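You operate a simulated robot arm through the tools that you are given. There is no shell and no other tool. Be economical: measure what you need, move in short steps, check, and stop when the job is done.

The job below is to be done with a simulated two-armed robot. You get a single attempt, and the scene is never put back.

JOB
Lay the cream frame flat and make it safe: yellow pin in, air shut and bled.
Fine: yellow pin into the socket of the trestle bracket; valve lever at hold, red lock pin in again; red air tap shut before bleeding; you may use the yellow wall tap; leave the other controls. Where these are worked on the way, their far stop is far enough and under half their travel is too little: red lock pin.

The check looks at the end state, three seconds after you hand in, the way a careful person would. Anything else that was tipped, shoved, dropped, spilled or broken makes it a failure.

ROBOT AND FRAMES
Two 7-joint arms with two-finger parallel grippers on one trunk, on a base that drives. Base frame: it is fixed to the floor where the robot stands at the start and does not move with it; the origin is under the middle of the robot, x ahead of it, y to its left, z up. Lengths are in mm, angles in rad, forces in N, time in s.
The left shoulder is at the start at [50, 168, 982], the right one opposite. With the tool pointing down near the work surface each hand reaches from about 100 to 660 mm from the robot's upright axis, wherever it stands, measured 20 degrees to its own side. Places, roughly: black rail lever [1600, 700, 0]; blue clamp lever [1400, 400, 0]; blue union nut [500, -300, 500]; cream tilting frame [1100, 500, 1100]; drain knob [-1000, -400, 900]; green press lever [600, -300, 600]; press beam [1100, 500, 2200]; red air tap [-1000, -400, 1200]; red clamp lever [1200, 200, 0]; red lock pin [600, 0, 700]; red union nut [500, -400, 500]; red valve lever [400, -600, 600]; regulator knob [-900, -500, 1000]; socket of the trestle bracket [-100, 600, 700]; speed knob [300, -500, 700]; yellow bleed button [400, -400, 700]. Payload 1.57 kg a hand.
The tool frame of a hand sits at the grasp point between the pads (the TCP): z along the fingers, y along the line on which they close. The tips reach 30 mm beyond it. The gripper opens to 80 mm. The fingers are 17 mm wide and 12 mm thick; the gripper's body (40 by 82 mm) begins 80 mm behind the TCP.
Orientation is told as [roll, pitch, yaw] about the base's x, y, z axes, in that order, counted from this pose: with the fingers straight down and closing along the base's y, the tool's x points along the base's -x, its y along +y and its z along -z.

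CONTROLS
- The arms move only by the tool jog_arm. It takes "left_moves", "right_moves" or both (then of equal length, played together; a hand with none holds still); each is text: rows parted by semicolons, each of 7 numbers parted by spaces: the turn, a rotation vector about the tool's x, y, z in units of 60 degrees (1.0 is 60 degrees), then the shift along the tool's x, y, z in units of 400 mm (1.0 is 400 mm), then the finger opening in m, from 0 to 0.08. In form: rx ry rz x y z hand; .... A call has 1 to 12 rows; each row is the pose to reach, as a shift and turn from the pose commanded when the call began, along the tool's axes at that moment. A call with a number of a shift or a turn outside -1 to 1 is refused whole. Each row takes 0.2 s and may step no farther than 50 mm and 0.15 rad from the row before; otherwise, or with a gripper value out of range, the whole call is refused. A pose out of reach is approached as far as the arm can. The call stops where the force on the tool passes 60 N (or 10 N more than at its start, if that is more) or the arm is blocked; 0.2 s more then pass. The fingers move at their own pace (about 45 mm/s each) and stop on an object; they squeeze with about 43 N. The grip force told is the motor's: it shows also when the fingers shut on nothing. Time passes only in rows, and 0.2 s behind the last, so rows that repeat a pose let the fingers close. It gives the time, the measured TCP pose, the force on the tool (base axes), the opening and the grip force at its end, in the units of the frame above (readings bear some noise), with the torque about the TCP (base axes, N m) and any sound that the robot's microphone picked up.
- Cameras (640 x 400 px; columns grow to the right, rows downward): "scene" is now at [127.5, 17.5, 1199.2]; the picture's right is [0.21, -0.98, 0.00], its down [-0.58, -0.12, -0.80] and it looks along [0.79, 0.17, -0.60] (base axes); focal length 214 px, centre (320, 200). "left" rides on the left gripper at [72, 7, -122] in its tool frame; the picture's right is [-0.09, 1.00, 0.00], its down [-0.84, -0.08, -0.54] and it looks along [-0.54, -0.05, 0.84] (tool axes); focal length 238 px, centre (320, 200). "right" rides on the right gripper at [72, -7, -122] in its tool frame; the picture's right is [0.09, 1.00, 0.00], its down [-0.84, 0.08, -0.54] and it looks along [-0.54, 0.05, 0.84] (tool axes); focal length 238 px, centre (320, 200). There is no depth. A picture from a camera that has moved, and an enlarged one, comes with that camera's place and axes in the base frame and with its lens. The place of the scene camera against the robot may be out by one fixed shift of up to 12 mm in any direction.
- grab_frame(camera): a new picture of that camera. No time passes.
- raise_lower(by): slides the trunk up (or, below 0, down) by that many mm; the arms and the scene camera ride with it, the base frame stays. It gives what a move gives, with no picture.
- roll_base(legs): drives the robot by 1 to 6 legs, each [ahead, left, turn to the left] in mm, mm and rad, along the robot's own axes; the way and the turn of a leg run together, so that a leg with both is an arc; at most 1500 mm and 3.142 rad a leg. The arms and the cameras ride along, it lands a little off, and it stops where it bumps. It gives what a move gives.
- turn_head(pan, tilt): turns the head with the scene camera to pan (to the left, within 1.396 rad either way) and tilt (down, from -0.506 to 1.204), counted from straight ahead of the robot. It gives what a move gives.
- inspect(camera, box): a new picture of the part [left, top, right, bottom] of that camera's present view, enlarged. No time passes.
- finish_job(): hands the job in; it is judged then, once.

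Go step by step. Nothing tells you exact positions but the pictures and the camera data: compare them with the known pose of the tool, close in by small moves and look again before you grip or let go. The budget is 120 turns and 88 pictures, counting those below and the enlarged ones. Unless the task says otherwise, let go and move clear before handing in.

The tools are called after "Emit:" as a command line: name --argument value ..., lists and objects as JSON in quotes. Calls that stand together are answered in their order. jog_arm: Moves the arms, as the interface text tells. Its arguments: {"type":"object","properties":{"left_moves":{"type":"string"},"right_moves":{"type":"string"}},"required":[]} The other tools are called the same way: raise_lower (by) slides the trunk up or down; roll_base (legs) drives the base; turn_head (pan, tilt) turns the head that bears the scene camera; grab_frame (camera) takes a picture; inspect (camera, box) takes an enlarged picture of a part of a camera's view; finish_job () hands the job in.

At the start:

```text
time_s: 0.0
left_eef_pos: [464.1, 141.7, 1033.2]
left_tcp_rot: [0.001, -0.001, -0.001]
left_wrist_force: [-1.2, -0.4, 0.0]
left_moment: [0.02, 0.02, 0.02]
left_opening: 79.8
left_gripper_force: 0.1
right_eef_pos: [470.2, -319.7, 1056.5]
right_tcp_rot: [0.0, 0.0, 0.0]
right_wrist_force: [0.9, -0.8, -0.3]
right_moment: [-0.01, -0.01, -0.03]
right_opening: 80.2
right_gripper_force: 0.2
trunk travel left (down, up): [-150.0, 293.0]
robot x, y, heading: [-0.5, -2.2, 0.0]
head pan, tilt: [0.208, 0.639]
```

scene: 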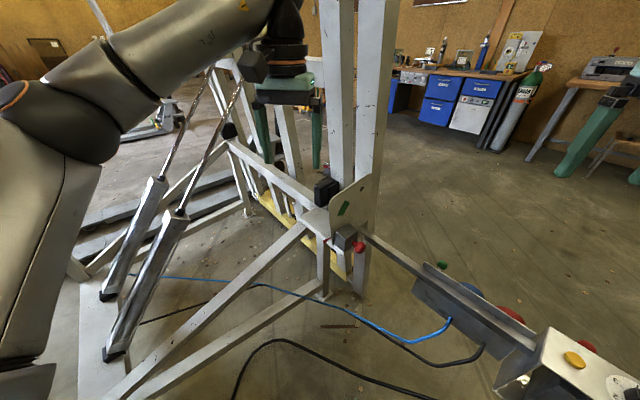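
right: 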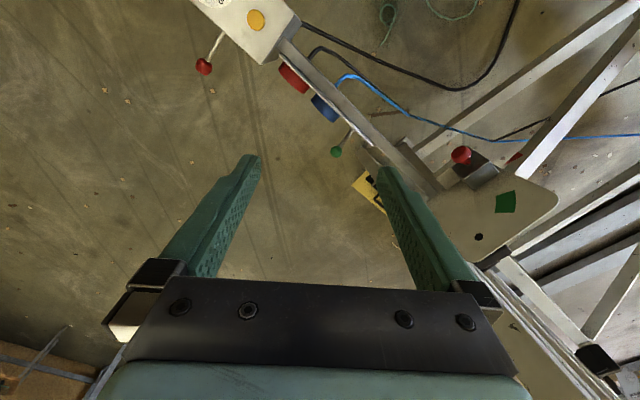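
left: 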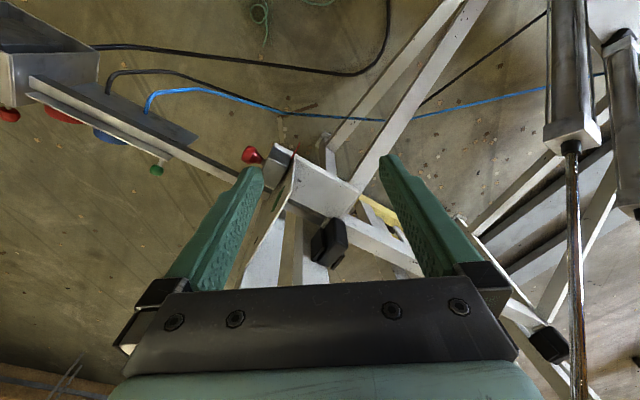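

I see the upright cream frame, the control box at the lower right with a yellow button and red lever, and the red lock pin by the pivot. I'll look closer at the controls and around the room first.

Emit:
inspect --camera "scene" --box '[280, 160, 640, 400]'

Emit:
inspect --camera "right" --box '[160, 0, 580, 260]'

Emit:
turn_head --pan -0.9 --tilt 0.7

```text
1.67 times, centred on (460, 280) of scene
camera zoom: at [127.5, 17.5, 1199.2], right [0.21, -0.98, 0.0], down [-0.58, -0.12, -0.8], along [0.79, 0.17, -0.6], focal length 358 px, centre (87, 67)
```

zoom: 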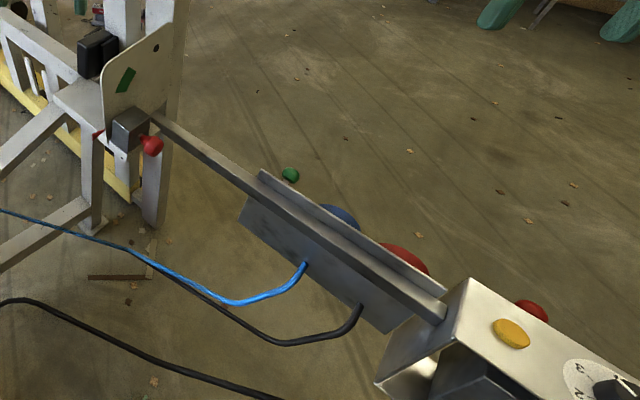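

```text
1.52 times, centred on (370, 130) of right
camera zoom: at [399.0, -326.3, 1180.0], right [-0.09, 1.0, 0.0], down [0.84, 0.08, 0.54], along [0.54, 0.05, -0.84], focal length 363 px, centre (244, 307)
```

zoom: 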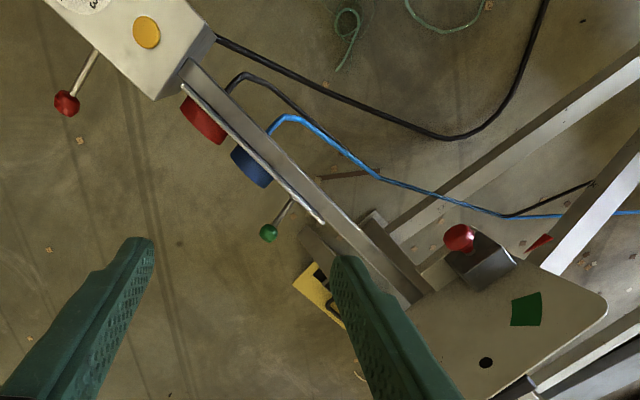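

```text
time_s: 1.3
left_eef_pos: [465.2, 143.7, 1033.7]
left_tcp_rot: [-0.001, -0.001, -0.001]
left_wrist_force: [0.5, -0.2, -0.7]
left_moment: [0.02, 0.02, 0.0]
left_opening: 79.9
left_gripper_force: 0.0
right_eef_pos: [471.0, -320.7, 1056.4]
right_tcp_rot: [0.0, 0.0, -0.001]
right_wrist_force: [-0.8, -0.1, 0.0]
right_moment: [0.01, -0.01, 0.0]
right_opening: 79.7
right_gripper_force: 0.1
trunk travel left (down, up): [-150.0, 293.0]
robot x, y, heading: [3.9, 4.2, -0.0]
head pan, tilt: [-0.901, 0.7]
```

Now the control box from the head, to its right.

Emit:
grab_frame --camera "scene"

```text
82 pictures are left
camera scene: at [95.0, -67.0, 1194.0], right [-0.78, -0.62, 0.0], down [-0.4, 0.5, -0.76], along [0.48, -0.6, -0.64], focal length 214 px, centre (320, 200)
```

scene: 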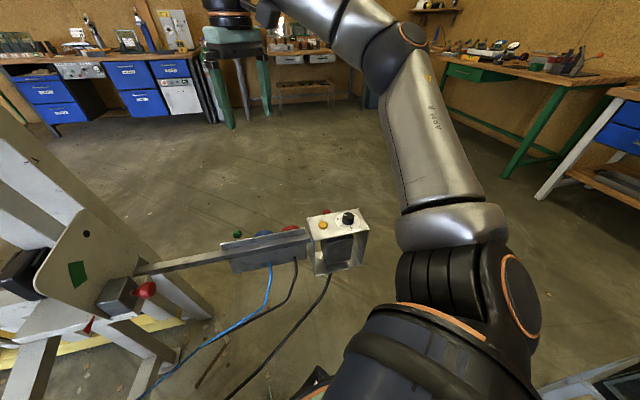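

Emit:
inspect --camera "scene" --box '[60, 180, 380, 380]'

Emit:
turn_head --pan 1.39 --tilt 0.6

Emit:
grab_frame --camera "scene"

```text
2.00 times, centred on (220, 280) of scene
camera zoom: at [95.0, -67.0, 1194.0], right [-0.78, -0.62, 0.0], down [-0.4, 0.5, -0.76], along [0.48, -0.6, -0.64], focal length 429 px, centre (520, 40)
```

zoom: 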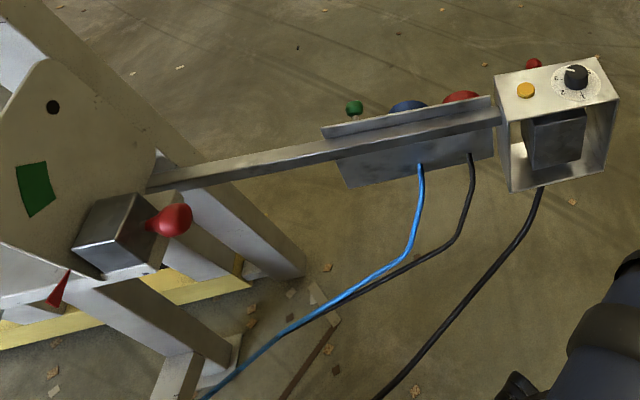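

```text
time_s: 3.5
left_eef_pos: [464.5, 142.4, 1034.0]
left_tcp_rot: [0.0, 0.0, -0.001]
left_wrist_force: [-0.4, -0.5, -0.2]
left_moment: [0.0, 0.01, -0.01]
left_opening: 80.1
left_gripper_force: 0.0
right_eef_pos: [472.5, -320.0, 1057.2]
right_tcp_rot: [0.001, 0.002, -0.001]
right_wrist_force: [-0.1, 0.3, -0.7]
right_moment: [-0.01, -0.04, 0.02]
right_opening: 80.3
right_gripper_force: 0.1
trunk travel left (down, up): [-150.0, 293.0]
robot x, y, heading: [-2.3, 2.4, 0.002]
head pan, tilt: [1.389, 0.6]
```

```text
80 pictures are left
camera scene: at [58.2, 86.4, 1202.6], right [0.98, -0.18, 0.0], down [-0.1, -0.56, -0.83], along [0.15, 0.81, -0.56], focal length 214 px, centre (320, 200)
```

scene: 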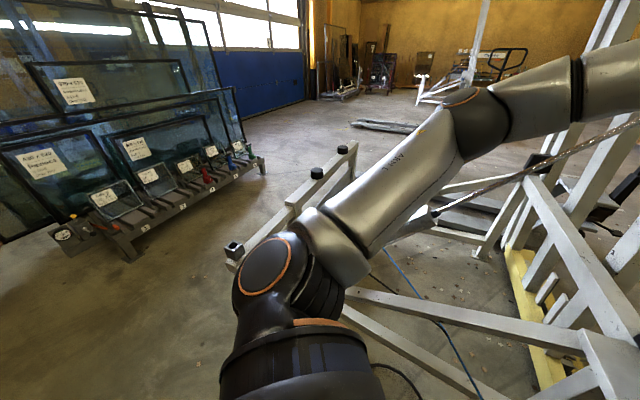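

Emit:
inspect --camera "scene" --box '[200, 120, 400, 300]'

Emit:
turn_head --pan 0.6 --tilt -0.1

Emit:
grab_frame --camera "scene"

```text
2.22 times, centred on (300, 210) of scene
camera zoom: at [58.2, 86.4, 1202.6], right [0.98, -0.18, 0.0], down [-0.1, -0.56, -0.83], along [0.15, 0.81, -0.56], focal length 477 px, centre (364, 178)
```

zoom: 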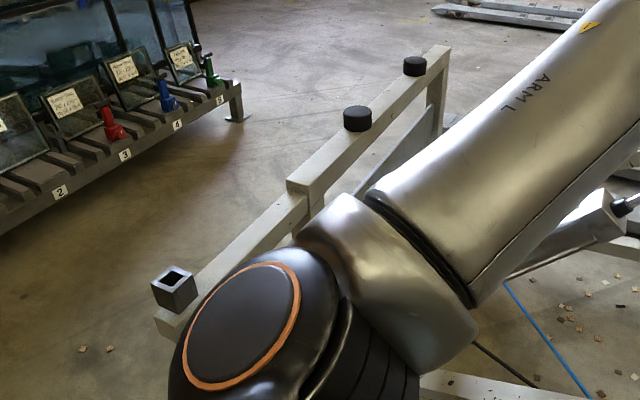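

```text
time_s: 4.6
left_eef_pos: [464.4, 141.9, 1033.7]
left_tcp_rot: [0.0, 0.0, 0.001]
left_wrist_force: [-0.6, -0.4, -0.9]
left_moment: [-0.02, -0.02, 0.01]
left_opening: 79.9
left_gripper_force: 0.1
right_eef_pos: [470.1, -319.7, 1056.5]
right_tcp_rot: [0.0, -0.002, -0.003]
right_wrist_force: [-0.1, 0.6, 0.3]
right_moment: [-0.02, 0.02, 0.01]
right_opening: 80.1
right_gripper_force: 0.0
trunk travel left (down, up): [-150.0, 293.0]
robot x, y, heading: [-0.5, 3.0, -0.001]
head pan, tilt: [0.6, -0.099]
```

```text
78 pictures are left
camera scene: at [114.0, 48.8, 1266.6], right [0.57, -0.82, 0.0], down [0.08, 0.06, -1.0], along [0.82, 0.56, 0.1], focal length 214 px, centre (320, 200)
```

scene: 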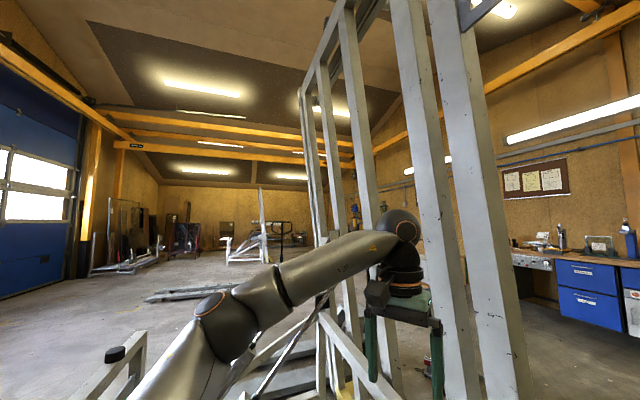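

The socket sits near (-119, 609, 700) and the frame will swing down over the area ahead-left toward the trestle. Next I look to the right rear for the tap panel and the yellow pin.

Emit:
turn_head --pan -1.39 --tilt 0.3

Emit:
grab_frame --camera "scene"

```text
time_s: 6.5
left_eef_pos: [464.0, 141.8, 1033.1]
left_tcp_rot: [-0.001, 0.0, 0.001]
left_wrist_force: [-0.4, 0.7, 0.1]
left_moment: [0.0, 0.04, -0.02]
left_opening: 79.9
left_gripper_force: 0.1
right_eef_pos: [470.2, -320.2, 1057.9]
right_tcp_rot: [0.002, 0.0, -0.001]
right_wrist_force: [0.4, 0.5, -0.9]
right_moment: [0.01, -0.02, -0.03]
right_opening: 80.0
right_gripper_force: 0.0
trunk travel left (down, up): [-150.0, 293.0]
robot x, y, heading: [0.5, 0.5, -0.004]
head pan, tilt: [-1.389, 0.3]
```

```text
77 pictures are left
camera scene: at [59.1, -92.3, 1230.1], right [-0.98, -0.18, 0.0], down [-0.05, 0.29, -0.96], along [0.17, -0.94, -0.3], focal length 214 px, centre (320, 200)
```

scene: 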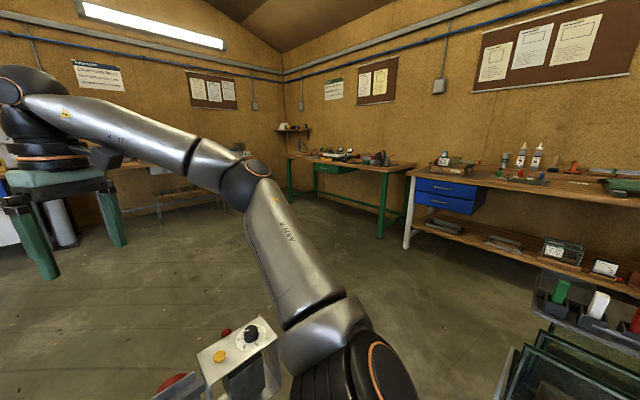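

Emit:
inspect --camera "scene" --box '[440, 230, 640, 400]'

Emit:
roll_base --legs '[[0, 0, -0.9]]'

Emit:
grab_frame --camera "scene"

```text
2.35 times, centred on (540, 315) of scene
camera zoom: at [59.1, -92.3, 1230.1], right [-0.98, -0.18, 0.0], down [-0.05, 0.29, -0.96], along [0.17, -0.94, -0.3], focal length 505 px, centre (-198, -71)
```

zoom: 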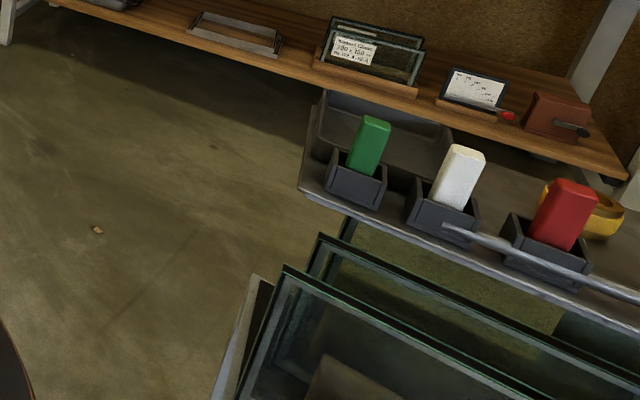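

```text
time_s: 9.3
left_eef_pos: [396.7, -281.6, 1032.4]
left_tcp_rot: [0.0, -0.001, -0.914]
left_wrist_force: [-0.2, -0.1, 0.2]
left_moment: [0.0, 0.03, 0.01]
left_opening: 80.0
left_gripper_force: 0.0
right_eef_pos: [34.0, -568.3, 1056.1]
right_tcp_rot: [-0.001, 0.001, -0.915]
right_wrist_force: [-0.2, 0.5, 0.0]
right_moment: [0.0, 0.0, 0.01]
right_opening: 80.0
right_gripper_force: 0.2
trunk travel left (down, up): [-150.0, 293.0]
robot x, y, heading: [1.2, -2.1, -0.914]
head pan, tilt: [-1.389, 0.3]
```

```text
75 pictures are left
camera scene: at [-35.8, -101.6, 1230.1], right [-0.74, 0.67, 0.0], down [0.2, 0.22, -0.96], along [-0.64, -0.71, -0.3], focal length 214 px, centre (320, 200)
```

scene: 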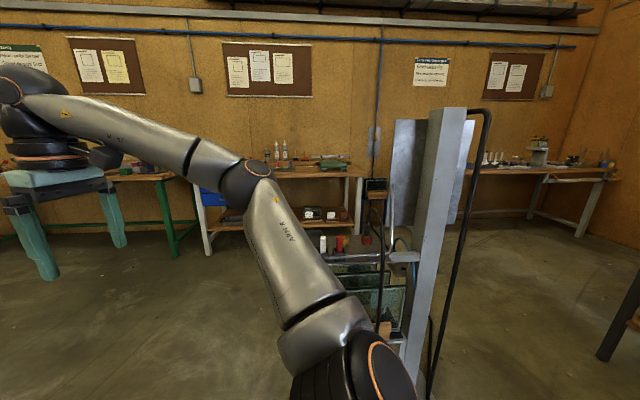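

Emit:
roll_base --legs '[[0, 0, -1.1]]'

Emit:
turn_head --pan -0.7 --tilt 0.3

Emit:
grab_frame --camera "scene"

Emit:
inspect --camera "scene" --box '[200, 80, 440, 300]'

```text
time_s: 12.4
left_eef_pos: [-68.5, -481.5, 1033.8]
left_tcp_rot: [0.002, 0.001, -2.009]
left_wrist_force: [0.2, -0.5, 0.9]
left_moment: [0.05, -0.01, 0.0]
left_opening: 80.2
left_gripper_force: 0.3
right_eef_pos: [-489.2, -290.3, 1056.4]
right_tcp_rot: [-0.001, 0.0, -2.01]
right_wrist_force: [0.6, 0.1, 0.3]
right_moment: [0.03, -0.02, 0.02]
right_opening: 80.1
right_gripper_force: 0.1
trunk travel left (down, up): [-150.0, 293.0]
robot x, y, heading: [-1.7, 1.5, -2.014]
head pan, tilt: [-1.389, 0.3]
```

```text
time_s: 13.5
left_eef_pos: [-68.3, -481.3, 1034.2]
left_tcp_rot: [0.0, 0.001, -2.01]
left_wrist_force: [-0.6, 0.3, 0.2]
left_moment: [-0.02, 0.02, -0.01]
left_opening: 79.8
left_gripper_force: 0.1
right_eef_pos: [-488.3, -289.4, 1056.8]
right_tcp_rot: [-0.001, -0.001, -2.011]
right_wrist_force: [0.4, 0.5, -0.6]
right_moment: [0.0, 0.0, 0.0]
right_opening: 79.8
right_gripper_force: 0.1
trunk travel left (down, up): [-150.0, 293.0]
robot x, y, heading: [-2.9, 2.4, -2.007]
head pan, tilt: [-0.7, 0.3]
```

```text
74 pictures are left
camera scene: at [-99.6, -75.8, 1230.1], right [-0.42, 0.91, 0.0], down [0.27, 0.12, -0.96], along [-0.87, -0.4, -0.3], focal length 214 px, centre (320, 200)
```

scene: 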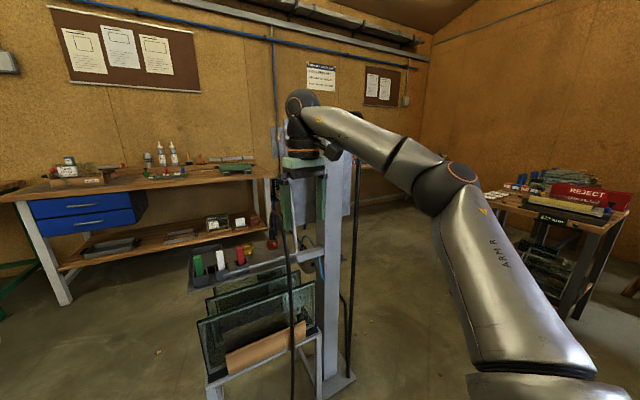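

```text
1.82 times, centred on (320, 190) of scene
camera zoom: at [-99.6, -75.8, 1230.1], right [-0.42, 0.91, 0.0], down [0.27, 0.12, -0.96], along [-0.87, -0.4, -0.3], focal length 390 px, centre (320, 218)
```

zoom: 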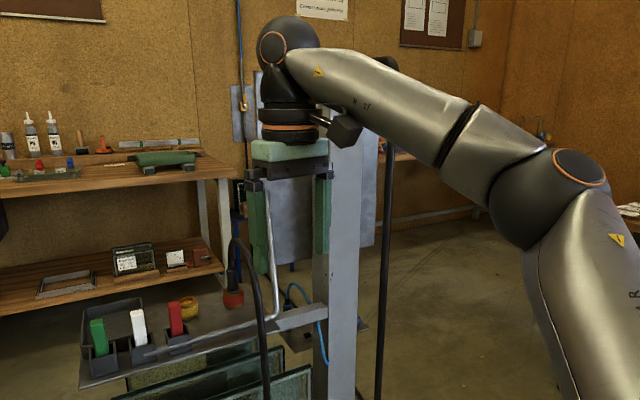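

Emit:
roll_base --legs '[[0, 0, -0.68]]'

Emit:
turn_head --pan 0 --tilt 0.3

Emit:
grab_frame --camera "scene"

Emit:
inspect --camera "scene" --box '[220, 100, 420, 300]'

```text
time_s: 15.8
left_eef_pos: [-361.0, -325.0, 1034.6]
left_tcp_rot: [0.0, 0.0, -2.703]
left_wrist_force: [0.2, -0.1, -0.4]
left_moment: [-0.01, -0.01, -0.01]
left_opening: 80.2
left_gripper_force: 0.1
right_eef_pos: [-561.7, 90.4, 1057.2]
right_tcp_rot: [0.0, 0.0, -2.705]
right_wrist_force: [-0.3, -0.6, 0.3]
right_moment: [-0.03, -0.01, 0.02]
right_opening: 80.1
right_gripper_force: 0.0
trunk travel left (down, up): [-150.0, 293.0]
robot x, y, heading: [-3.2, 1.7, -2.706]
head pan, tilt: [-0.7, 0.3]
```

```text
time_s: 16.8
left_eef_pos: [-361.0, -324.9, 1033.4]
left_tcp_rot: [-0.001, -0.002, -2.705]
left_wrist_force: [-0.5, 0.0, 0.6]
left_moment: [-0.01, -0.01, -0.02]
left_opening: 80.2
left_gripper_force: 0.1
right_eef_pos: [-562.7, 91.9, 1057.7]
right_tcp_rot: [0.0, 0.0, -2.705]
right_wrist_force: [0.1, 0.5, -1.0]
right_moment: [-0.06, -0.02, 0.01]
right_opening: 79.9
right_gripper_force: 0.1
trunk travel left (down, up): [-150.0, 293.0]
robot x, y, heading: [-1.5, -0.7, -2.7]
head pan, tilt: [0.0, 0.3]
```

```text
72 pictures are left
camera scene: at [-118.6, -56.9, 1230.1], right [-0.42, 0.91, 0.0], down [0.27, 0.13, -0.96], along [-0.87, -0.4, -0.3], focal length 214 px, centre (320, 200)
```

scene: 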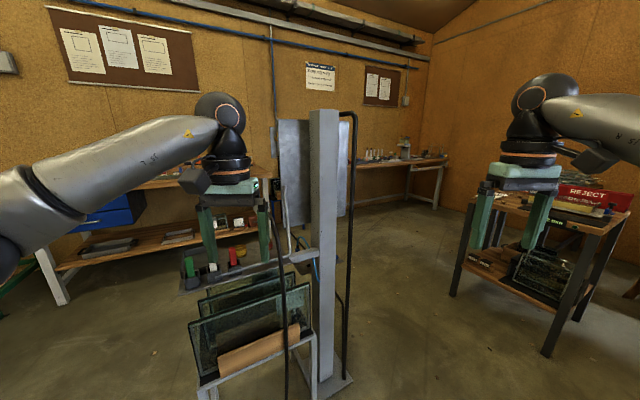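

```text
2.00 times, centred on (320, 200) of scene
camera zoom: at [-118.6, -56.9, 1230.1], right [-0.42, 0.91, 0.0], down [0.27, 0.13, -0.96], along [-0.87, -0.4, -0.3], focal length 429 px, centre (320, 200)
```

zoom: 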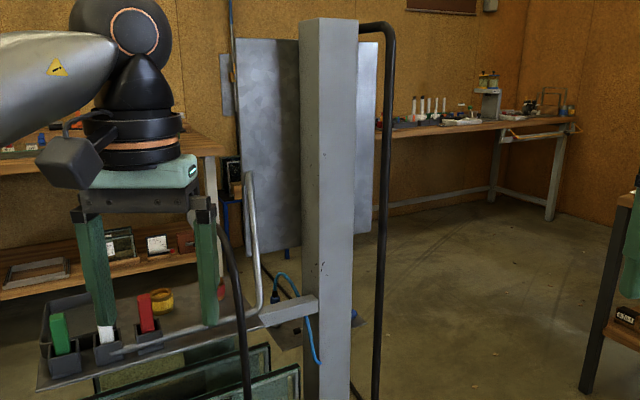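

The panel with air tap and knob faces away toward the wall. I look at the remaining direction (toward trestle) for the yellow pin.

Emit:
turn_head --pan -1.39 --tilt 0.5

Emit:
grab_frame --camera "scene"

```text
time_s: 18.4
left_eef_pos: [-361.6, -325.7, 1032.3]
left_tcp_rot: [0.001, 0.002, -2.703]
left_wrist_force: [0.1, -0.5, 0.2]
left_moment: [0.03, 0.04, 0.01]
left_opening: 80.0
left_gripper_force: 0.1
right_eef_pos: [-560.9, 91.9, 1056.1]
right_tcp_rot: [-0.001, -0.001, -2.705]
right_wrist_force: [-0.3, 0.4, 0.8]
right_moment: [0.0, -0.01, 0.0]
right_opening: 79.9
right_gripper_force: 0.0
trunk travel left (down, up): [-150.0, 293.0]
robot x, y, heading: [-2.7, 2.3, -2.703]
head pan, tilt: [-1.389, 0.499]
```

```text
70 pictures are left
camera scene: at [-86.9, 56.6, 1211.7], right [0.81, 0.58, 0.0], down [0.28, -0.39, -0.88], along [-0.51, 0.71, -0.48], focal length 214 px, centre (320, 200)
```

scene: 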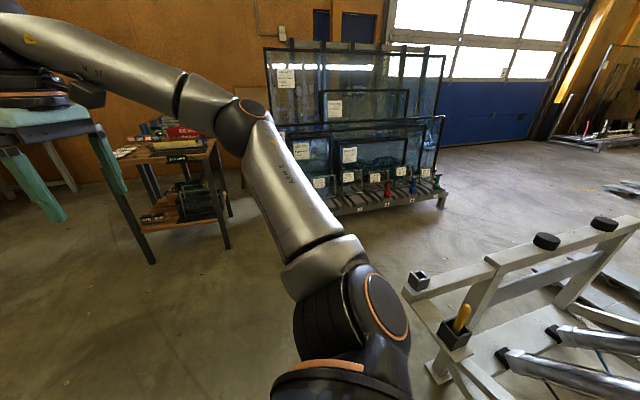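

Found the yellow pin: it stands in a holder on the trestle just below the socket. I zoom there.

Emit:
inspect --camera "scene" --box '[380, 220, 540, 380]'

```text
2.50 times, centred on (460, 300) of scene
camera zoom: at [-86.9, 56.6, 1211.7], right [0.81, 0.58, 0.0], down [0.28, -0.39, -0.88], along [-0.51, 0.71, -0.48], focal length 536 px, centre (-30, -50)
```

zoom: 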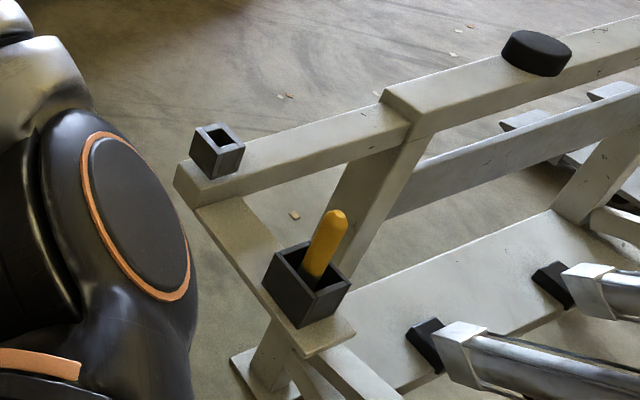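

The yellow pin leans in a holder by the trestle; that comes after the frame is down. Now I drive to a standing place near (60,-260), facing ahead, to study the valve lever and lock pin.

Emit:
roll_base --legs '[[0, 0, 2.7], [60, -260, 0]]'

Emit:
turn_head --pan -0.2 --tilt 0.8

Emit:
grab_frame --camera "scene"

Emit:
grab_frame --camera "right"

Emit:
grab_frame --camera "left"

```text
time_s: 27.8
left_eef_pos: [531.4, -82.5, 1033.6]
left_tcp_rot: [0.001, -0.001, 0.071]
left_wrist_force: [-0.6, 0.4, 0.1]
left_moment: [0.0, -0.01, 0.02]
left_opening: 80.1
left_gripper_force: 0.0
right_eef_pos: [568.4, -542.2, 1056.9]
right_tcp_rot: [0.0, 0.0, 0.071]
right_wrist_force: [-0.3, 0.6, 0.2]
right_moment: [0.01, 0.01, 0.0]
right_opening: 80.2
right_gripper_force: 0.2
trunk travel left (down, up): [-150.0, 293.0]
robot x, y, heading: [77.3, -259.0, 0.072]
head pan, tilt: [-1.389, 0.499]
```

```text
time_s: 29.2
left_eef_pos: [531.7, -81.9, 1032.6]
left_tcp_rot: [0.0, 0.0, 0.071]
left_wrist_force: [-0.5, -0.7, 0.0]
left_moment: [0.02, 0.0, -0.01]
left_opening: 80.0
left_gripper_force: 0.1
right_eef_pos: [567.8, -542.7, 1055.2]
right_tcp_rot: [-0.001, 0.0, 0.069]
right_wrist_force: [-0.1, -0.2, -0.2]
right_moment: [-0.02, -0.02, -0.02]
right_opening: 80.2
right_gripper_force: 0.0
trunk travel left (down, up): [-150.0, 293.0]
robot x, y, heading: [77.1, -259.6, 0.07]
head pan, tilt: [-0.201, 0.799]
```

```text
68 pictures are left
camera scene: at [198.8, -265.2, 1185.7], right [-0.13, -0.99, 0.0], down [-0.71, 0.09, -0.7], along [0.69, -0.09, -0.72], focal length 214 px, centre (320, 200)
```

scene: 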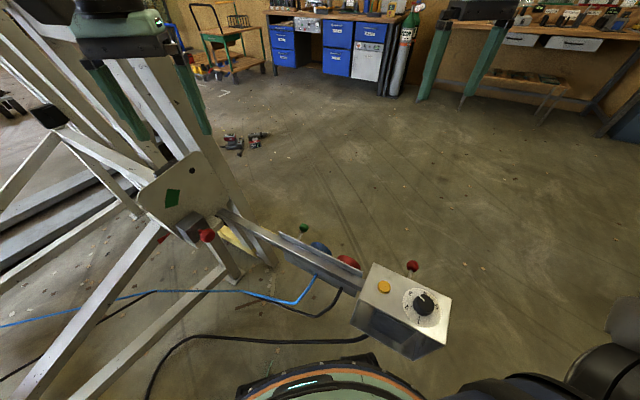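

```text
67 pictures are left
camera right: at [497.8, -554.1, 1180.0], right [-0.16, 0.99, 0.0], down [0.83, 0.14, 0.54], along [0.54, 0.09, -0.84], focal length 238 px, centre (320, 200)
```

right: 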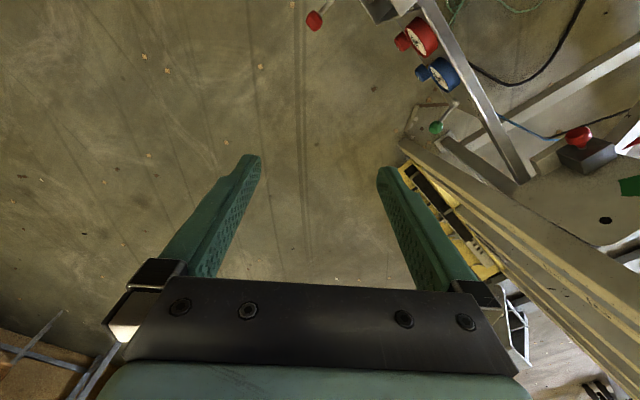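

```text
66 pictures are left
camera left: at [458.1, -82.0, 1154.2], right [0.02, 1.0, 0.0], down [0.84, -0.02, 0.54], along [0.54, -0.01, -0.84], focal length 238 px, centre (320, 200)
```

left: 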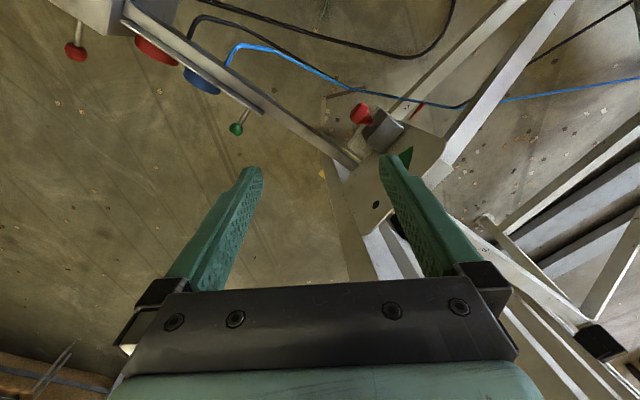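

Lever ball triangulates to about (458,-574,592), sticking out of the box's far face. Its legend is on the far side, so I drive round for a look before touching it.

Emit:
roll_base --legs '[[0, -620, 0], [900, 0, 0], [0, 0, 2.35]]'

Emit:
turn_head --pan 0 --tilt 0.5

Emit:
grab_frame --camera "scene"

```text
time_s: 30.4
left_eef_pos: [529.4, -100.6, 1032.8]
left_tcp_rot: [0.0, 0.0, 0.076]
left_wrist_force: [0.0, -0.6, 0.0]
left_moment: [-0.05, -0.01, -0.02]
left_opening: 79.8
left_gripper_force: 0.0
right_eef_pos: [570.9, -560.6, 1056.3]
right_tcp_rot: [0.0, 0.0, 0.072]
right_wrist_force: [0.1, -0.2, -0.1]
right_moment: [0.02, -0.02, 0.01]
right_opening: 79.9
right_gripper_force: 0.1
trunk travel left (down, up): [-150.0, 293.0]
robot x, y, heading: [78.2, -274.5, 0.075]
head pan, tilt: [-0.201, 0.799]
stopped in leg 1: the robot was blocked; the commanded pose is now the measured one
```

```text
time_s: 31.2
left_eef_pos: [531.1, -100.7, 1033.6]
left_tcp_rot: [0.001, 0.001, 0.075]
left_wrist_force: [-0.3, 0.0, -0.2]
left_moment: [0.0, 0.0, -0.02]
left_opening: 79.8
left_gripper_force: 0.0
right_eef_pos: [569.5, -559.3, 1057.6]
right_tcp_rot: [0.0, -0.001, 0.073]
right_wrist_force: [-0.4, -0.8, 0.5]
right_moment: [0.0, -0.01, 0.01]
right_opening: 79.7
right_gripper_force: 0.1
trunk travel left (down, up): [-150.0, 293.0]
robot x, y, heading: [76.1, -276.3, 0.069]
head pan, tilt: [0.0, 0.499]
```

```text
65 pictures are left
camera scene: at [209.8, -266.7, 1211.6], right [0.07, -1.0, 0.0], down [-0.48, -0.04, -0.88], along [0.88, 0.07, -0.48], focal length 214 px, centre (320, 200)
```

scene: 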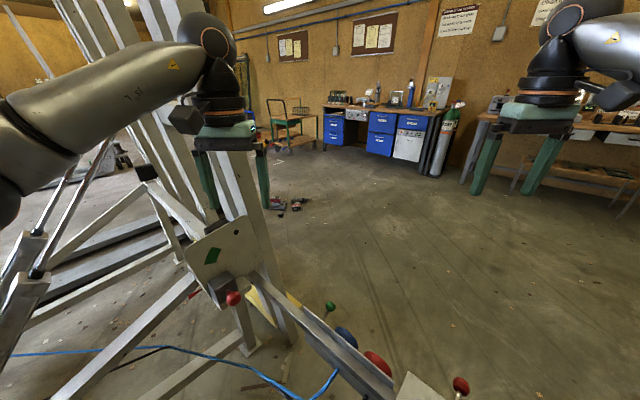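

The base touched something beside it, likely the control box. I back off straight, then go round with more room.

Emit:
roll_base --legs '[[-230, 0, 0], [0, -680, 0], [1000, 0, 0], [0, 0, 2.35]]'

Emit:
grab_frame --camera "scene"

```text
time_s: 35.0
left_eef_pos: [312.5, -271.9, 1032.8]
left_tcp_rot: [0.0, 0.0, 0.068]
left_wrist_force: [-0.6, -0.2, 0.0]
left_moment: [0.03, 0.01, 0.0]
left_opening: 80.2
left_gripper_force: 0.1
right_eef_pos: [349.0, -732.7, 1056.9]
right_tcp_rot: [0.001, -0.001, 0.067]
right_wrist_force: [0.4, 0.5, 0.6]
right_moment: [-0.01, 0.01, 0.01]
right_opening: 80.1
right_gripper_force: 0.1
trunk travel left (down, up): [-150.0, 293.0]
robot x, y, heading: [-141.2, -447.6, 0.068]
head pan, tilt: [0.0, 0.499]
stopped in leg 2: the robot was blocked; the commanded pose is now the measured one
```

```text
64 pictures are left
camera scene: at [-8.8, -437.6, 1211.7], right [0.07, -1.0, 0.0], down [-0.48, -0.03, -0.88], along [0.88, 0.06, -0.48], focal length 214 px, centre (320, 200)
```

scene: 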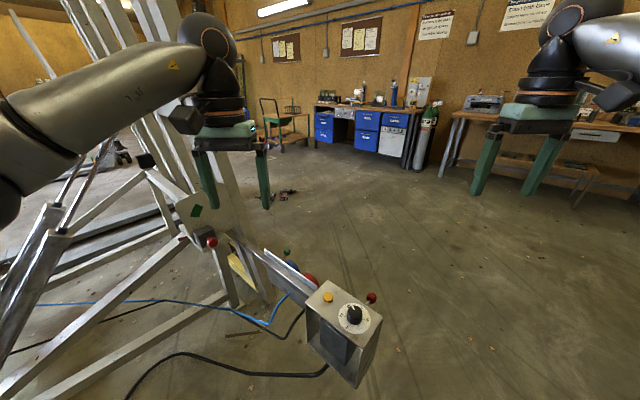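

Blocked again; I check what stands to my right.

Emit:
turn_head --pan -1.39 --tilt 1.0

Emit:
grab_frame --camera "scene"

```text
time_s: 36.6
left_eef_pos: [312.6, -272.7, 1032.3]
left_tcp_rot: [0.0, 0.001, 0.07]
left_wrist_force: [0.0, 0.5, 0.9]
left_moment: [-0.02, 0.01, -0.04]
left_opening: 80.3
left_gripper_force: 0.0
right_eef_pos: [349.6, -733.1, 1055.3]
right_tcp_rot: [-0.001, 0.001, 0.067]
right_wrist_force: [0.3, -0.2, 0.1]
right_moment: [0.02, 0.0, 0.03]
right_opening: 80.2
right_gripper_force: 0.0
trunk travel left (down, up): [-150.0, 293.0]
robot x, y, heading: [-140.2, -446.2, 0.07]
head pan, tilt: [-1.389, 1.0]
```

```text
63 pictures are left
camera scene: at [-82.2, -511.7, 1170.6], right [-0.97, -0.25, 0.0], down [-0.21, 0.81, -0.54], along [0.13, -0.52, -0.84], focal length 214 px, centre (320, 200)
```

scene: 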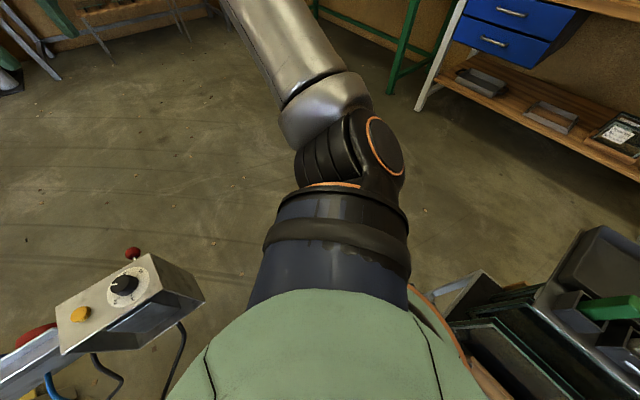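

The gap between box and glass rack is too narrow for the base. I retreat to (40,-240) and peek at the far face with the right wrist camera turned round instead.

Emit:
roll_base --legs '[[0, 205, 0], [190, 0, -0.07]]'

Emit:
jog_arm --right_moves "0 0 0.14 0 0 0 0.08; 0 0 0.28 0 0 0 0.08; 0 0 0.42 0 0 0 0.08; 0 0 0.56 0 0 0 0.08; 0 0 0.7 0 0 0 0.08; 0 0 0.84 0 0 0 0.08; 0 0 0.98 0 0 0 0.08"

```text
time_s: 40.1
left_eef_pos: [499.0, -97.3, 1032.4]
left_tcp_rot: [-0.001, 0.001, 0.001]
left_wrist_force: [0.1, -0.3, 1.1]
left_moment: [0.07, 0.0, 0.0]
left_opening: 79.9
left_gripper_force: 0.0
right_eef_pos: [504.6, -560.2, 1056.3]
right_tcp_rot: [-0.002, 0.001, -0.001]
right_wrist_force: [-0.1, -0.1, -0.4]
right_moment: [0.01, 0.0, 0.01]
right_opening: 79.7
right_gripper_force: 0.0
trunk travel left (down, up): [-150.0, 293.0]
robot x, y, heading: [28.9, -238.9, 0.002]
head pan, tilt: [-1.389, 1.0]
```

```text
time_s: 41.7
left_eef_pos: [499.7, -98.2, 1033.3]
left_tcp_rot: [-0.001, 0.001, 0.001]
left_wrist_force: [-0.1, 0.3, 1.0]
left_moment: [-0.02, 0.03, -0.01]
left_opening: 79.9
left_gripper_force: 0.0
right_eef_pos: [503.4, -558.8, 1056.8]
right_tcp_rot: [0.0, 0.0, -1.03]
right_wrist_force: [0.2, 0.0, 0.4]
right_moment: [0.01, 0.0, 0.02]
right_opening: 79.9
right_gripper_force: 0.1
trunk travel left (down, up): [-150.0, 293.0]
robot x, y, heading: [32.9, -236.2, 0.0]
head pan, tilt: [-1.389, 1.0]
```

Emit:
jog_arm --right_moves "0 0 -0.14 0 0 0 0.08; 0 0 -0.28 0 0 0 0.08; 0 0 -0.42 0 0 0 0.08; 0 0 -0.56 0 0 0 0.08; 0 0 -0.7 0 0 0 0.08; 0 0 -0.84 0 0 0 0.08; 0 0 -0.98 0 0 0 0.08"

Emit:
jog_arm --right_moves "0 0 -0.14 -0.03 -0.06 0.02 0.08; 0 0 -0.28 -0.06 -0.12 0.04 0.08; 0 0 -0.42 -0.09 -0.18 0.06 0.08; 0 0 -0.56 -0.12 -0.24 0.08 0.08; 0 0 -0.7 -0.15 -0.3 0.12 0.08; 0 0 -0.84 -0.18 -0.36 0.16 0.08; 0 0 -0.98 -0.21 -0.4 0.2 0.08"

Emit:
jog_arm --right_moves "0 0 -0.14 0 0 0 0.08; 0 0 -0.28 0 0 0 0.08; 0 0 -0.42 0 0 0 0.08; 0 0 -0.56 0 0 0 0.08; 0 0 -0.7 0 0 0 0.08; 0 0 -0.84 0 0 0 0.08; 0 0 -0.98 0 0 0 0.08"

Emit:
grab_frame --camera "right"

```text
time_s: 43.3
left_eef_pos: [499.5, -98.7, 1032.7]
left_tcp_rot: [0.0, 0.0, 0.002]
left_wrist_force: [-0.1, 0.5, -0.4]
left_moment: [0.01, 0.03, -0.03]
left_opening: 80.0
left_gripper_force: 0.0
right_eef_pos: [504.5, -559.2, 1057.8]
right_tcp_rot: [0.0, 0.001, 0.0]
right_wrist_force: [0.2, 0.9, 0.8]
right_moment: [-0.03, -0.01, -0.02]
right_opening: 80.0
right_gripper_force: 0.0
trunk travel left (down, up): [-150.0, 293.0]
robot x, y, heading: [33.5, -237.4, -0.004]
head pan, tilt: [-1.389, 1.0]
```

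```text
time_s: 44.9
left_eef_pos: [499.0, -98.0, 1033.2]
left_tcp_rot: [0.0, 0.0, 0.001]
left_wrist_force: [-0.2, -0.8, 0.2]
left_moment: [-0.01, -0.04, 0.04]
left_opening: 80.3
left_gripper_force: 0.1
right_eef_pos: [396.6, -473.9, 934.5]
right_tcp_rot: [-0.006, -0.002, 1.003]
right_wrist_force: [-0.1, -0.3, 1.1]
right_moment: [-0.03, 0.01, 0.0]
right_opening: 79.8
right_gripper_force: 0.0
right hand out of reach, approached as far as the arm can: row 2, 3, 4, 5, 6, 7
trunk travel left (down, up): [-150.0, 293.0]
robot x, y, heading: [32.7, -239.9, 0.005]
head pan, tilt: [-1.389, 1.0]
```

```text
time_s: 46.5
left_eef_pos: [499.0, -98.0, 1032.3]
left_tcp_rot: [0.0, 0.0, -0.001]
left_wrist_force: [0.0, -0.1, 0.0]
left_moment: [-0.01, 0.01, 0.01]
left_opening: 80.0
left_gripper_force: 0.1
right_eef_pos: [226.0, -365.8, 910.1]
right_tcp_rot: [0.0, 0.0, 2.051]
right_wrist_force: [-0.6, 0.9, 0.6]
right_moment: [-0.04, 0.01, 0.02]
right_opening: 79.9
right_gripper_force: 0.1
right hand out of reach, approached as far as the arm can: row 1, 2, 3, 4, 5, 6, 7
trunk travel left (down, up): [-150.0, 293.0]
robot x, y, heading: [34.8, -239.7, 0.004]
head pan, tilt: [-1.389, 1.0]
```

```text
62 pictures are left
camera right: at [265.4, -426.0, 1033.3], right [-0.84, -0.54, 0.0], down [-0.46, 0.71, 0.54], along [-0.29, 0.46, -0.84], focal length 238 px, centre (320, 200)
```

right: 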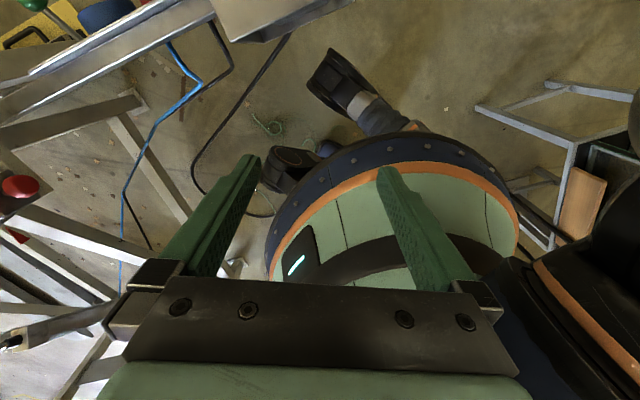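

That orientation is out of reach, so I turn the hand back and will judge the lever from nearby with the normal pose.

Emit:
jog_arm --right_moves "0 0 0.14 0 0 0 0.08; 0 0 0.28 0 0 0 0.08; 0 0 0.42 0 0 0 0.08; 0 0 0.56 0 0 0 0.08; 0 0 0.7 0 0 0 0.08; 0 0 0.84 0 0 0 0.08; 0 0 0.98 0 0 0 0.08"

Emit:
jog_arm --right_moves "0 0 0.14 0 0 0 0.08; 0 0 0.28 0 0 0 0.08; 0 0 0.42 0 0 0 0.08; 0 0 0.56 0 0 0 0.08; 0 0 0.7 0 0 0 0.08; 0 0 0.84 0 0 0 0.08; 0 0 0.98 0 0 0 0.08"

```text
time_s: 48.1
left_eef_pos: [498.9, -98.8, 1032.6]
left_tcp_rot: [0.001, 0.0, -0.001]
left_wrist_force: [0.2, -0.6, 0.9]
left_moment: [0.03, 0.01, 0.01]
left_opening: 79.8
left_gripper_force: 0.1
right_eef_pos: [221.1, -360.7, 908.8]
right_tcp_rot: [0.0, 0.0, 1.022]
right_wrist_force: [0.1, 0.2, 0.0]
right_moment: [0.02, -0.01, 0.01]
right_opening: 80.1
right_gripper_force: 0.1
trunk travel left (down, up): [-150.0, 293.0]
robot x, y, heading: [30.0, -238.8, -0.001]
head pan, tilt: [-1.389, 1.0]
```

```text
time_s: 49.6
left_eef_pos: [499.8, -97.6, 1032.7]
left_tcp_rot: [0.0, 0.0, -0.001]
left_wrist_force: [-0.1, 0.8, 0.2]
left_moment: [0.01, 0.02, -0.01]
left_opening: 79.8
left_gripper_force: 0.1
right_eef_pos: [221.5, -362.2, 910.1]
right_tcp_rot: [-0.002, 0.001, 0.143]
right_wrist_force: [0.2, -0.6, -0.1]
right_moment: [0.01, 0.04, -0.04]
right_opening: 80.0
right_gripper_force: 0.1
trunk travel left (down, up): [-150.0, 293.0]
robot x, y, heading: [37.1, -244.8, 0.005]
head pan, tilt: [-1.389, 1.0]
stopped in row 7 (right hand): the force on the tool passed its limit at 71 N (the readings are from after the stop); the commanded pose is now the measured one
```

Emit:
jog_arm --right_moves "0 0 0 -0.05 -0.05 -0.05 0.08; 0 0 0 -0.15 -0.1 -0.1 0.08; 0 0 0 -0.25 -0.15 -0.1 0.08; 0 0 0.04 -0.35 -0.2 -0.1 0.08; 0 0 0.08 -0.44 -0.27 -0.1 0.08; 0 0 0.13 -0.5 -0.34 -0.1 0.08"

Emit:
grab_frame --camera "right"

```text
time_s: 51.0
left_eef_pos: [500.1, -97.0, 1032.4]
left_tcp_rot: [0.001, 0.001, 0.0]
left_wrist_force: [0.2, -0.2, -0.1]
left_moment: [0.01, 0.0, 0.02]
left_opening: 80.0
left_gripper_force: 0.0
right_eef_pos: [439.0, -468.2, 949.7]
right_tcp_rot: [-0.004, 0.003, 0.01]
right_wrist_force: [0.2, -0.5, 0.7]
right_moment: [0.02, -0.02, 0.03]
right_opening: 80.0
right_gripper_force: 0.1
trunk travel left (down, up): [-150.0, 293.0]
robot x, y, heading: [34.2, -239.4, 0.002]
head pan, tilt: [-1.389, 1.0]
```

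```text
61 pictures are left
camera right: at [368.2, -475.9, 1073.3], right [-0.1, 0.99, 0.0], down [0.84, 0.09, 0.54], along [0.54, 0.05, -0.84], focal length 238 px, centre (320, 200)
```

right: 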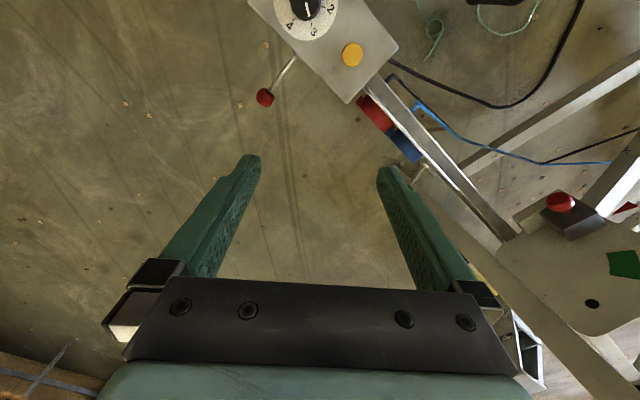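

The lock-pin knob triangulates to about (564,-8,702). I bring the left hand nearer for a close look at its axis and at the plate.

Emit:
jog_arm --left_moves "0 0 0 -0.05 0.05 0.08 0.08; 0 0 0 -0.08 0.1 0.17 0.08; 0 0 0 -0.1 0.13 0.25 0.08"

Emit:
grab_frame --camera "left"

Emit:
turn_head --pan 0.25 --tilt 0.7

Emit:
inspect --camera "scene" --box '[200, 150, 440, 300]'

```text
time_s: 51.8
left_eef_pos: [537.6, -45.1, 933.4]
left_tcp_rot: [-0.001, -0.001, 0.002]
left_wrist_force: [0.5, 0.1, 0.5]
left_moment: [0.02, -0.02, -0.02]
left_opening: 80.1
left_gripper_force: 0.0
right_eef_pos: [438.0, -468.6, 950.4]
right_tcp_rot: [-0.006, 0.002, 0.008]
right_wrist_force: [-0.8, -0.3, -0.5]
right_moment: [0.04, 0.01, 0.05]
right_opening: 80.1
right_gripper_force: 0.0
trunk travel left (down, up): [-150.0, 293.0]
robot x, y, heading: [34.3, -241.1, -0.004]
head pan, tilt: [-1.389, 1.0]
```

```text
60 pictures are left
camera left: at [465.4, -39.6, 1054.6], right [0.09, 1.0, 0.0], down [0.84, -0.08, 0.54], along [0.54, -0.05, -0.84], focal length 238 px, centre (320, 200)
```

left: 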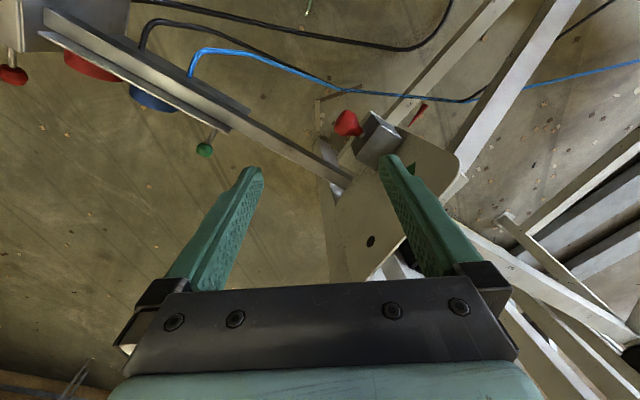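

```text
time_s: 53.5
left_eef_pos: [537.0, -45.3, 933.8]
left_tcp_rot: [0.001, 0.0, -0.001]
left_wrist_force: [0.9, 0.5, -0.2]
left_moment: [0.0, 0.01, -0.01]
left_opening: 80.2
left_gripper_force: 0.0
right_eef_pos: [438.8, -468.0, 949.9]
right_tcp_rot: [-0.004, 0.001, 0.008]
right_wrist_force: [0.0, 1.1, 0.1]
right_moment: [-0.01, 0.0, -0.01]
right_opening: 80.2
right_gripper_force: 0.1
trunk travel left (down, up): [-150.0, 293.0]
robot x, y, heading: [30.7, -241.2, -0.001]
head pan, tilt: [0.25, 0.7]
```

```text
2.67 times, centred on (320, 225) of scene
camera zoom: at [158.5, -219.3, 1194.0], right [0.25, -0.97, 0.0], down [-0.62, -0.16, -0.76], along [0.74, 0.19, -0.64], focal length 572 px, centre (320, 133)
```

zoom: 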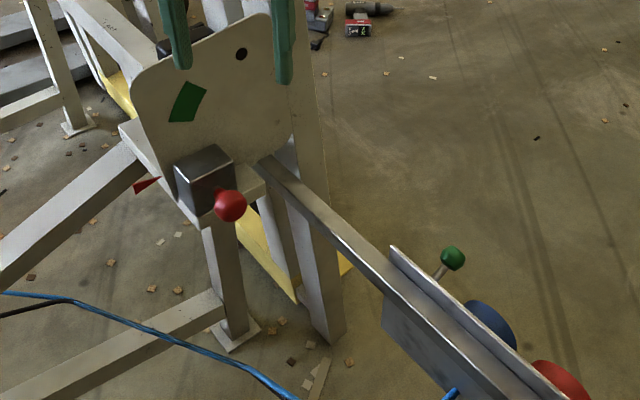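

The pull axis runs horizontally along about (-0.57,-0.82). I turn the left hand by +55° so that its fingers close across the knob, and look again.

Emit:
jog_arm --left_moves "0 0 -0.131 0 0 0 0.06; 0 0 -0.262 0 0 0 0.06; 0 0 -0.393 0 0 0 0.06; 0 0 -0.524 0 0 0 0.06; 0 0 -0.655 0 0 0 0.06; 0 0 -0.786 0 0 0 0.06; 0 0 -0.917 0 0 0 0.06"

Emit:
grab_frame --camera "left"

```text
time_s: 55.1
left_eef_pos: [539.1, -46.8, 933.6]
left_tcp_rot: [0.001, 0.002, 0.963]
left_wrist_force: [0.4, -0.1, 0.1]
left_moment: [-0.01, -0.02, 0.01]
left_opening: 60.1
left_gripper_force: 0.0
right_eef_pos: [438.6, -468.8, 949.9]
right_tcp_rot: [-0.003, 0.001, 0.008]
right_wrist_force: [0.1, -0.3, -0.8]
right_moment: [0.0, -0.01, -0.02]
right_opening: 80.1
right_gripper_force: 0.0
trunk travel left (down, up): [-150.0, 293.0]
robot x, y, heading: [33.4, -239.7, -0.003]
head pan, tilt: [0.25, 0.7]
```

```text
58 pictures are left
camera left: at [492.6, -102.4, 1054.3], right [-0.76, 0.64, 0.0], down [0.54, 0.64, 0.54], along [0.35, 0.41, -0.84], focal length 238 px, centre (320, 200)
```

left: 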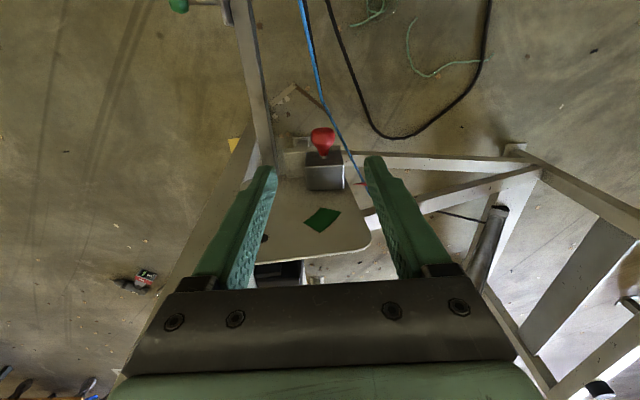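

The knob is well centred at about (565,-15,702) and the axis lines up. I lean the hand a little back from the plate and come down in two stages.

Emit:
jog_arm --left_moves "0 -0.1 0 -0.01 0 0.11 0.06; 0 -0.2 0 -0.02 -0.004 0.22 0.06; 0 -0.286 0 -0.028 -0.0075 0.34 0.06; 0 -0.286 0 -0.028 -0.0075 0.34 0.06"

Emit:
grab_frame --camera "left"

```text
time_s: 56.1
left_eef_pos: [547.1, -38.1, 795.8]
left_tcp_rot: [0.0, -0.301, 0.961]
left_wrist_force: [0.8, -0.9, 0.0]
left_moment: [-0.01, 0.0, 0.03]
left_opening: 60.0
left_gripper_force: 0.1
right_eef_pos: [437.8, -469.3, 949.4]
right_tcp_rot: [-0.004, 0.002, 0.008]
right_wrist_force: [-0.1, 0.4, -0.7]
right_moment: [0.0, 0.0, -0.02]
right_opening: 79.7
right_gripper_force: 0.0
trunk travel left (down, up): [-150.0, 293.0]
robot x, y, heading: [35.1, -242.4, 0.001]
head pan, tilt: [0.25, 0.7]
```

```text
57 pictures are left
camera left: at [481.9, -121.3, 891.1], right [-0.77, 0.64, 0.03], down [0.43, 0.48, 0.77], along [0.48, 0.6, -0.64], focal length 238 px, centre (320, 200)
```

left: 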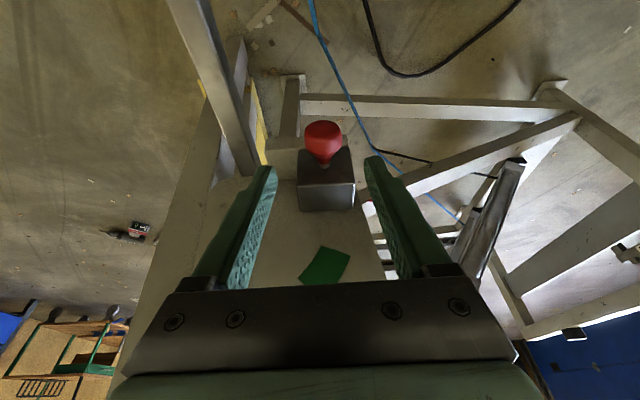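

Emit:
jog_arm --left_moves "0 0 0 0 0.003 0.08 0.06; 0 0 0 -0.005 0.003 0.16 0.06; 0 0 0 -0.01 0.003 0.228 0.06; 0 0 0 -0.01 0.003 0.228 0.06"

Emit:
grab_frame --camera "left"

```text
time_s: 57.1
left_eef_pos: [562.8, -15.9, 711.3]
left_tcp_rot: [-0.003, -0.301, 0.961]
left_wrist_force: [1.0, 0.3, -0.1]
left_moment: [0.0, -0.01, 0.02]
left_opening: 60.2
left_gripper_force: 0.1
right_eef_pos: [438.9, -468.8, 950.5]
right_tcp_rot: [-0.003, 0.001, 0.009]
right_wrist_force: [0.7, 0.3, 0.4]
right_moment: [0.01, 0.01, -0.01]
right_opening: 79.9
right_gripper_force: 0.0
trunk travel left (down, up): [-150.0, 293.0]
robot x, y, heading: [32.9, -237.5, -0.001]
head pan, tilt: [0.25, 0.7]
```

```text
56 pictures are left
camera left: at [497.2, -98.8, 805.2], right [-0.77, 0.64, 0.03], down [0.43, 0.48, 0.76], along [0.48, 0.6, -0.64], focal length 238 px, centre (320, 200)
```

left: 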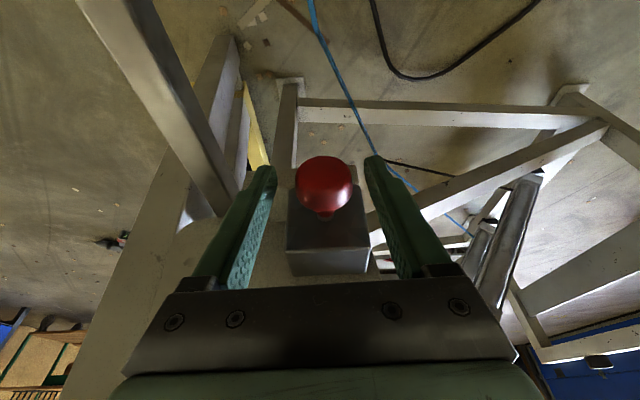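

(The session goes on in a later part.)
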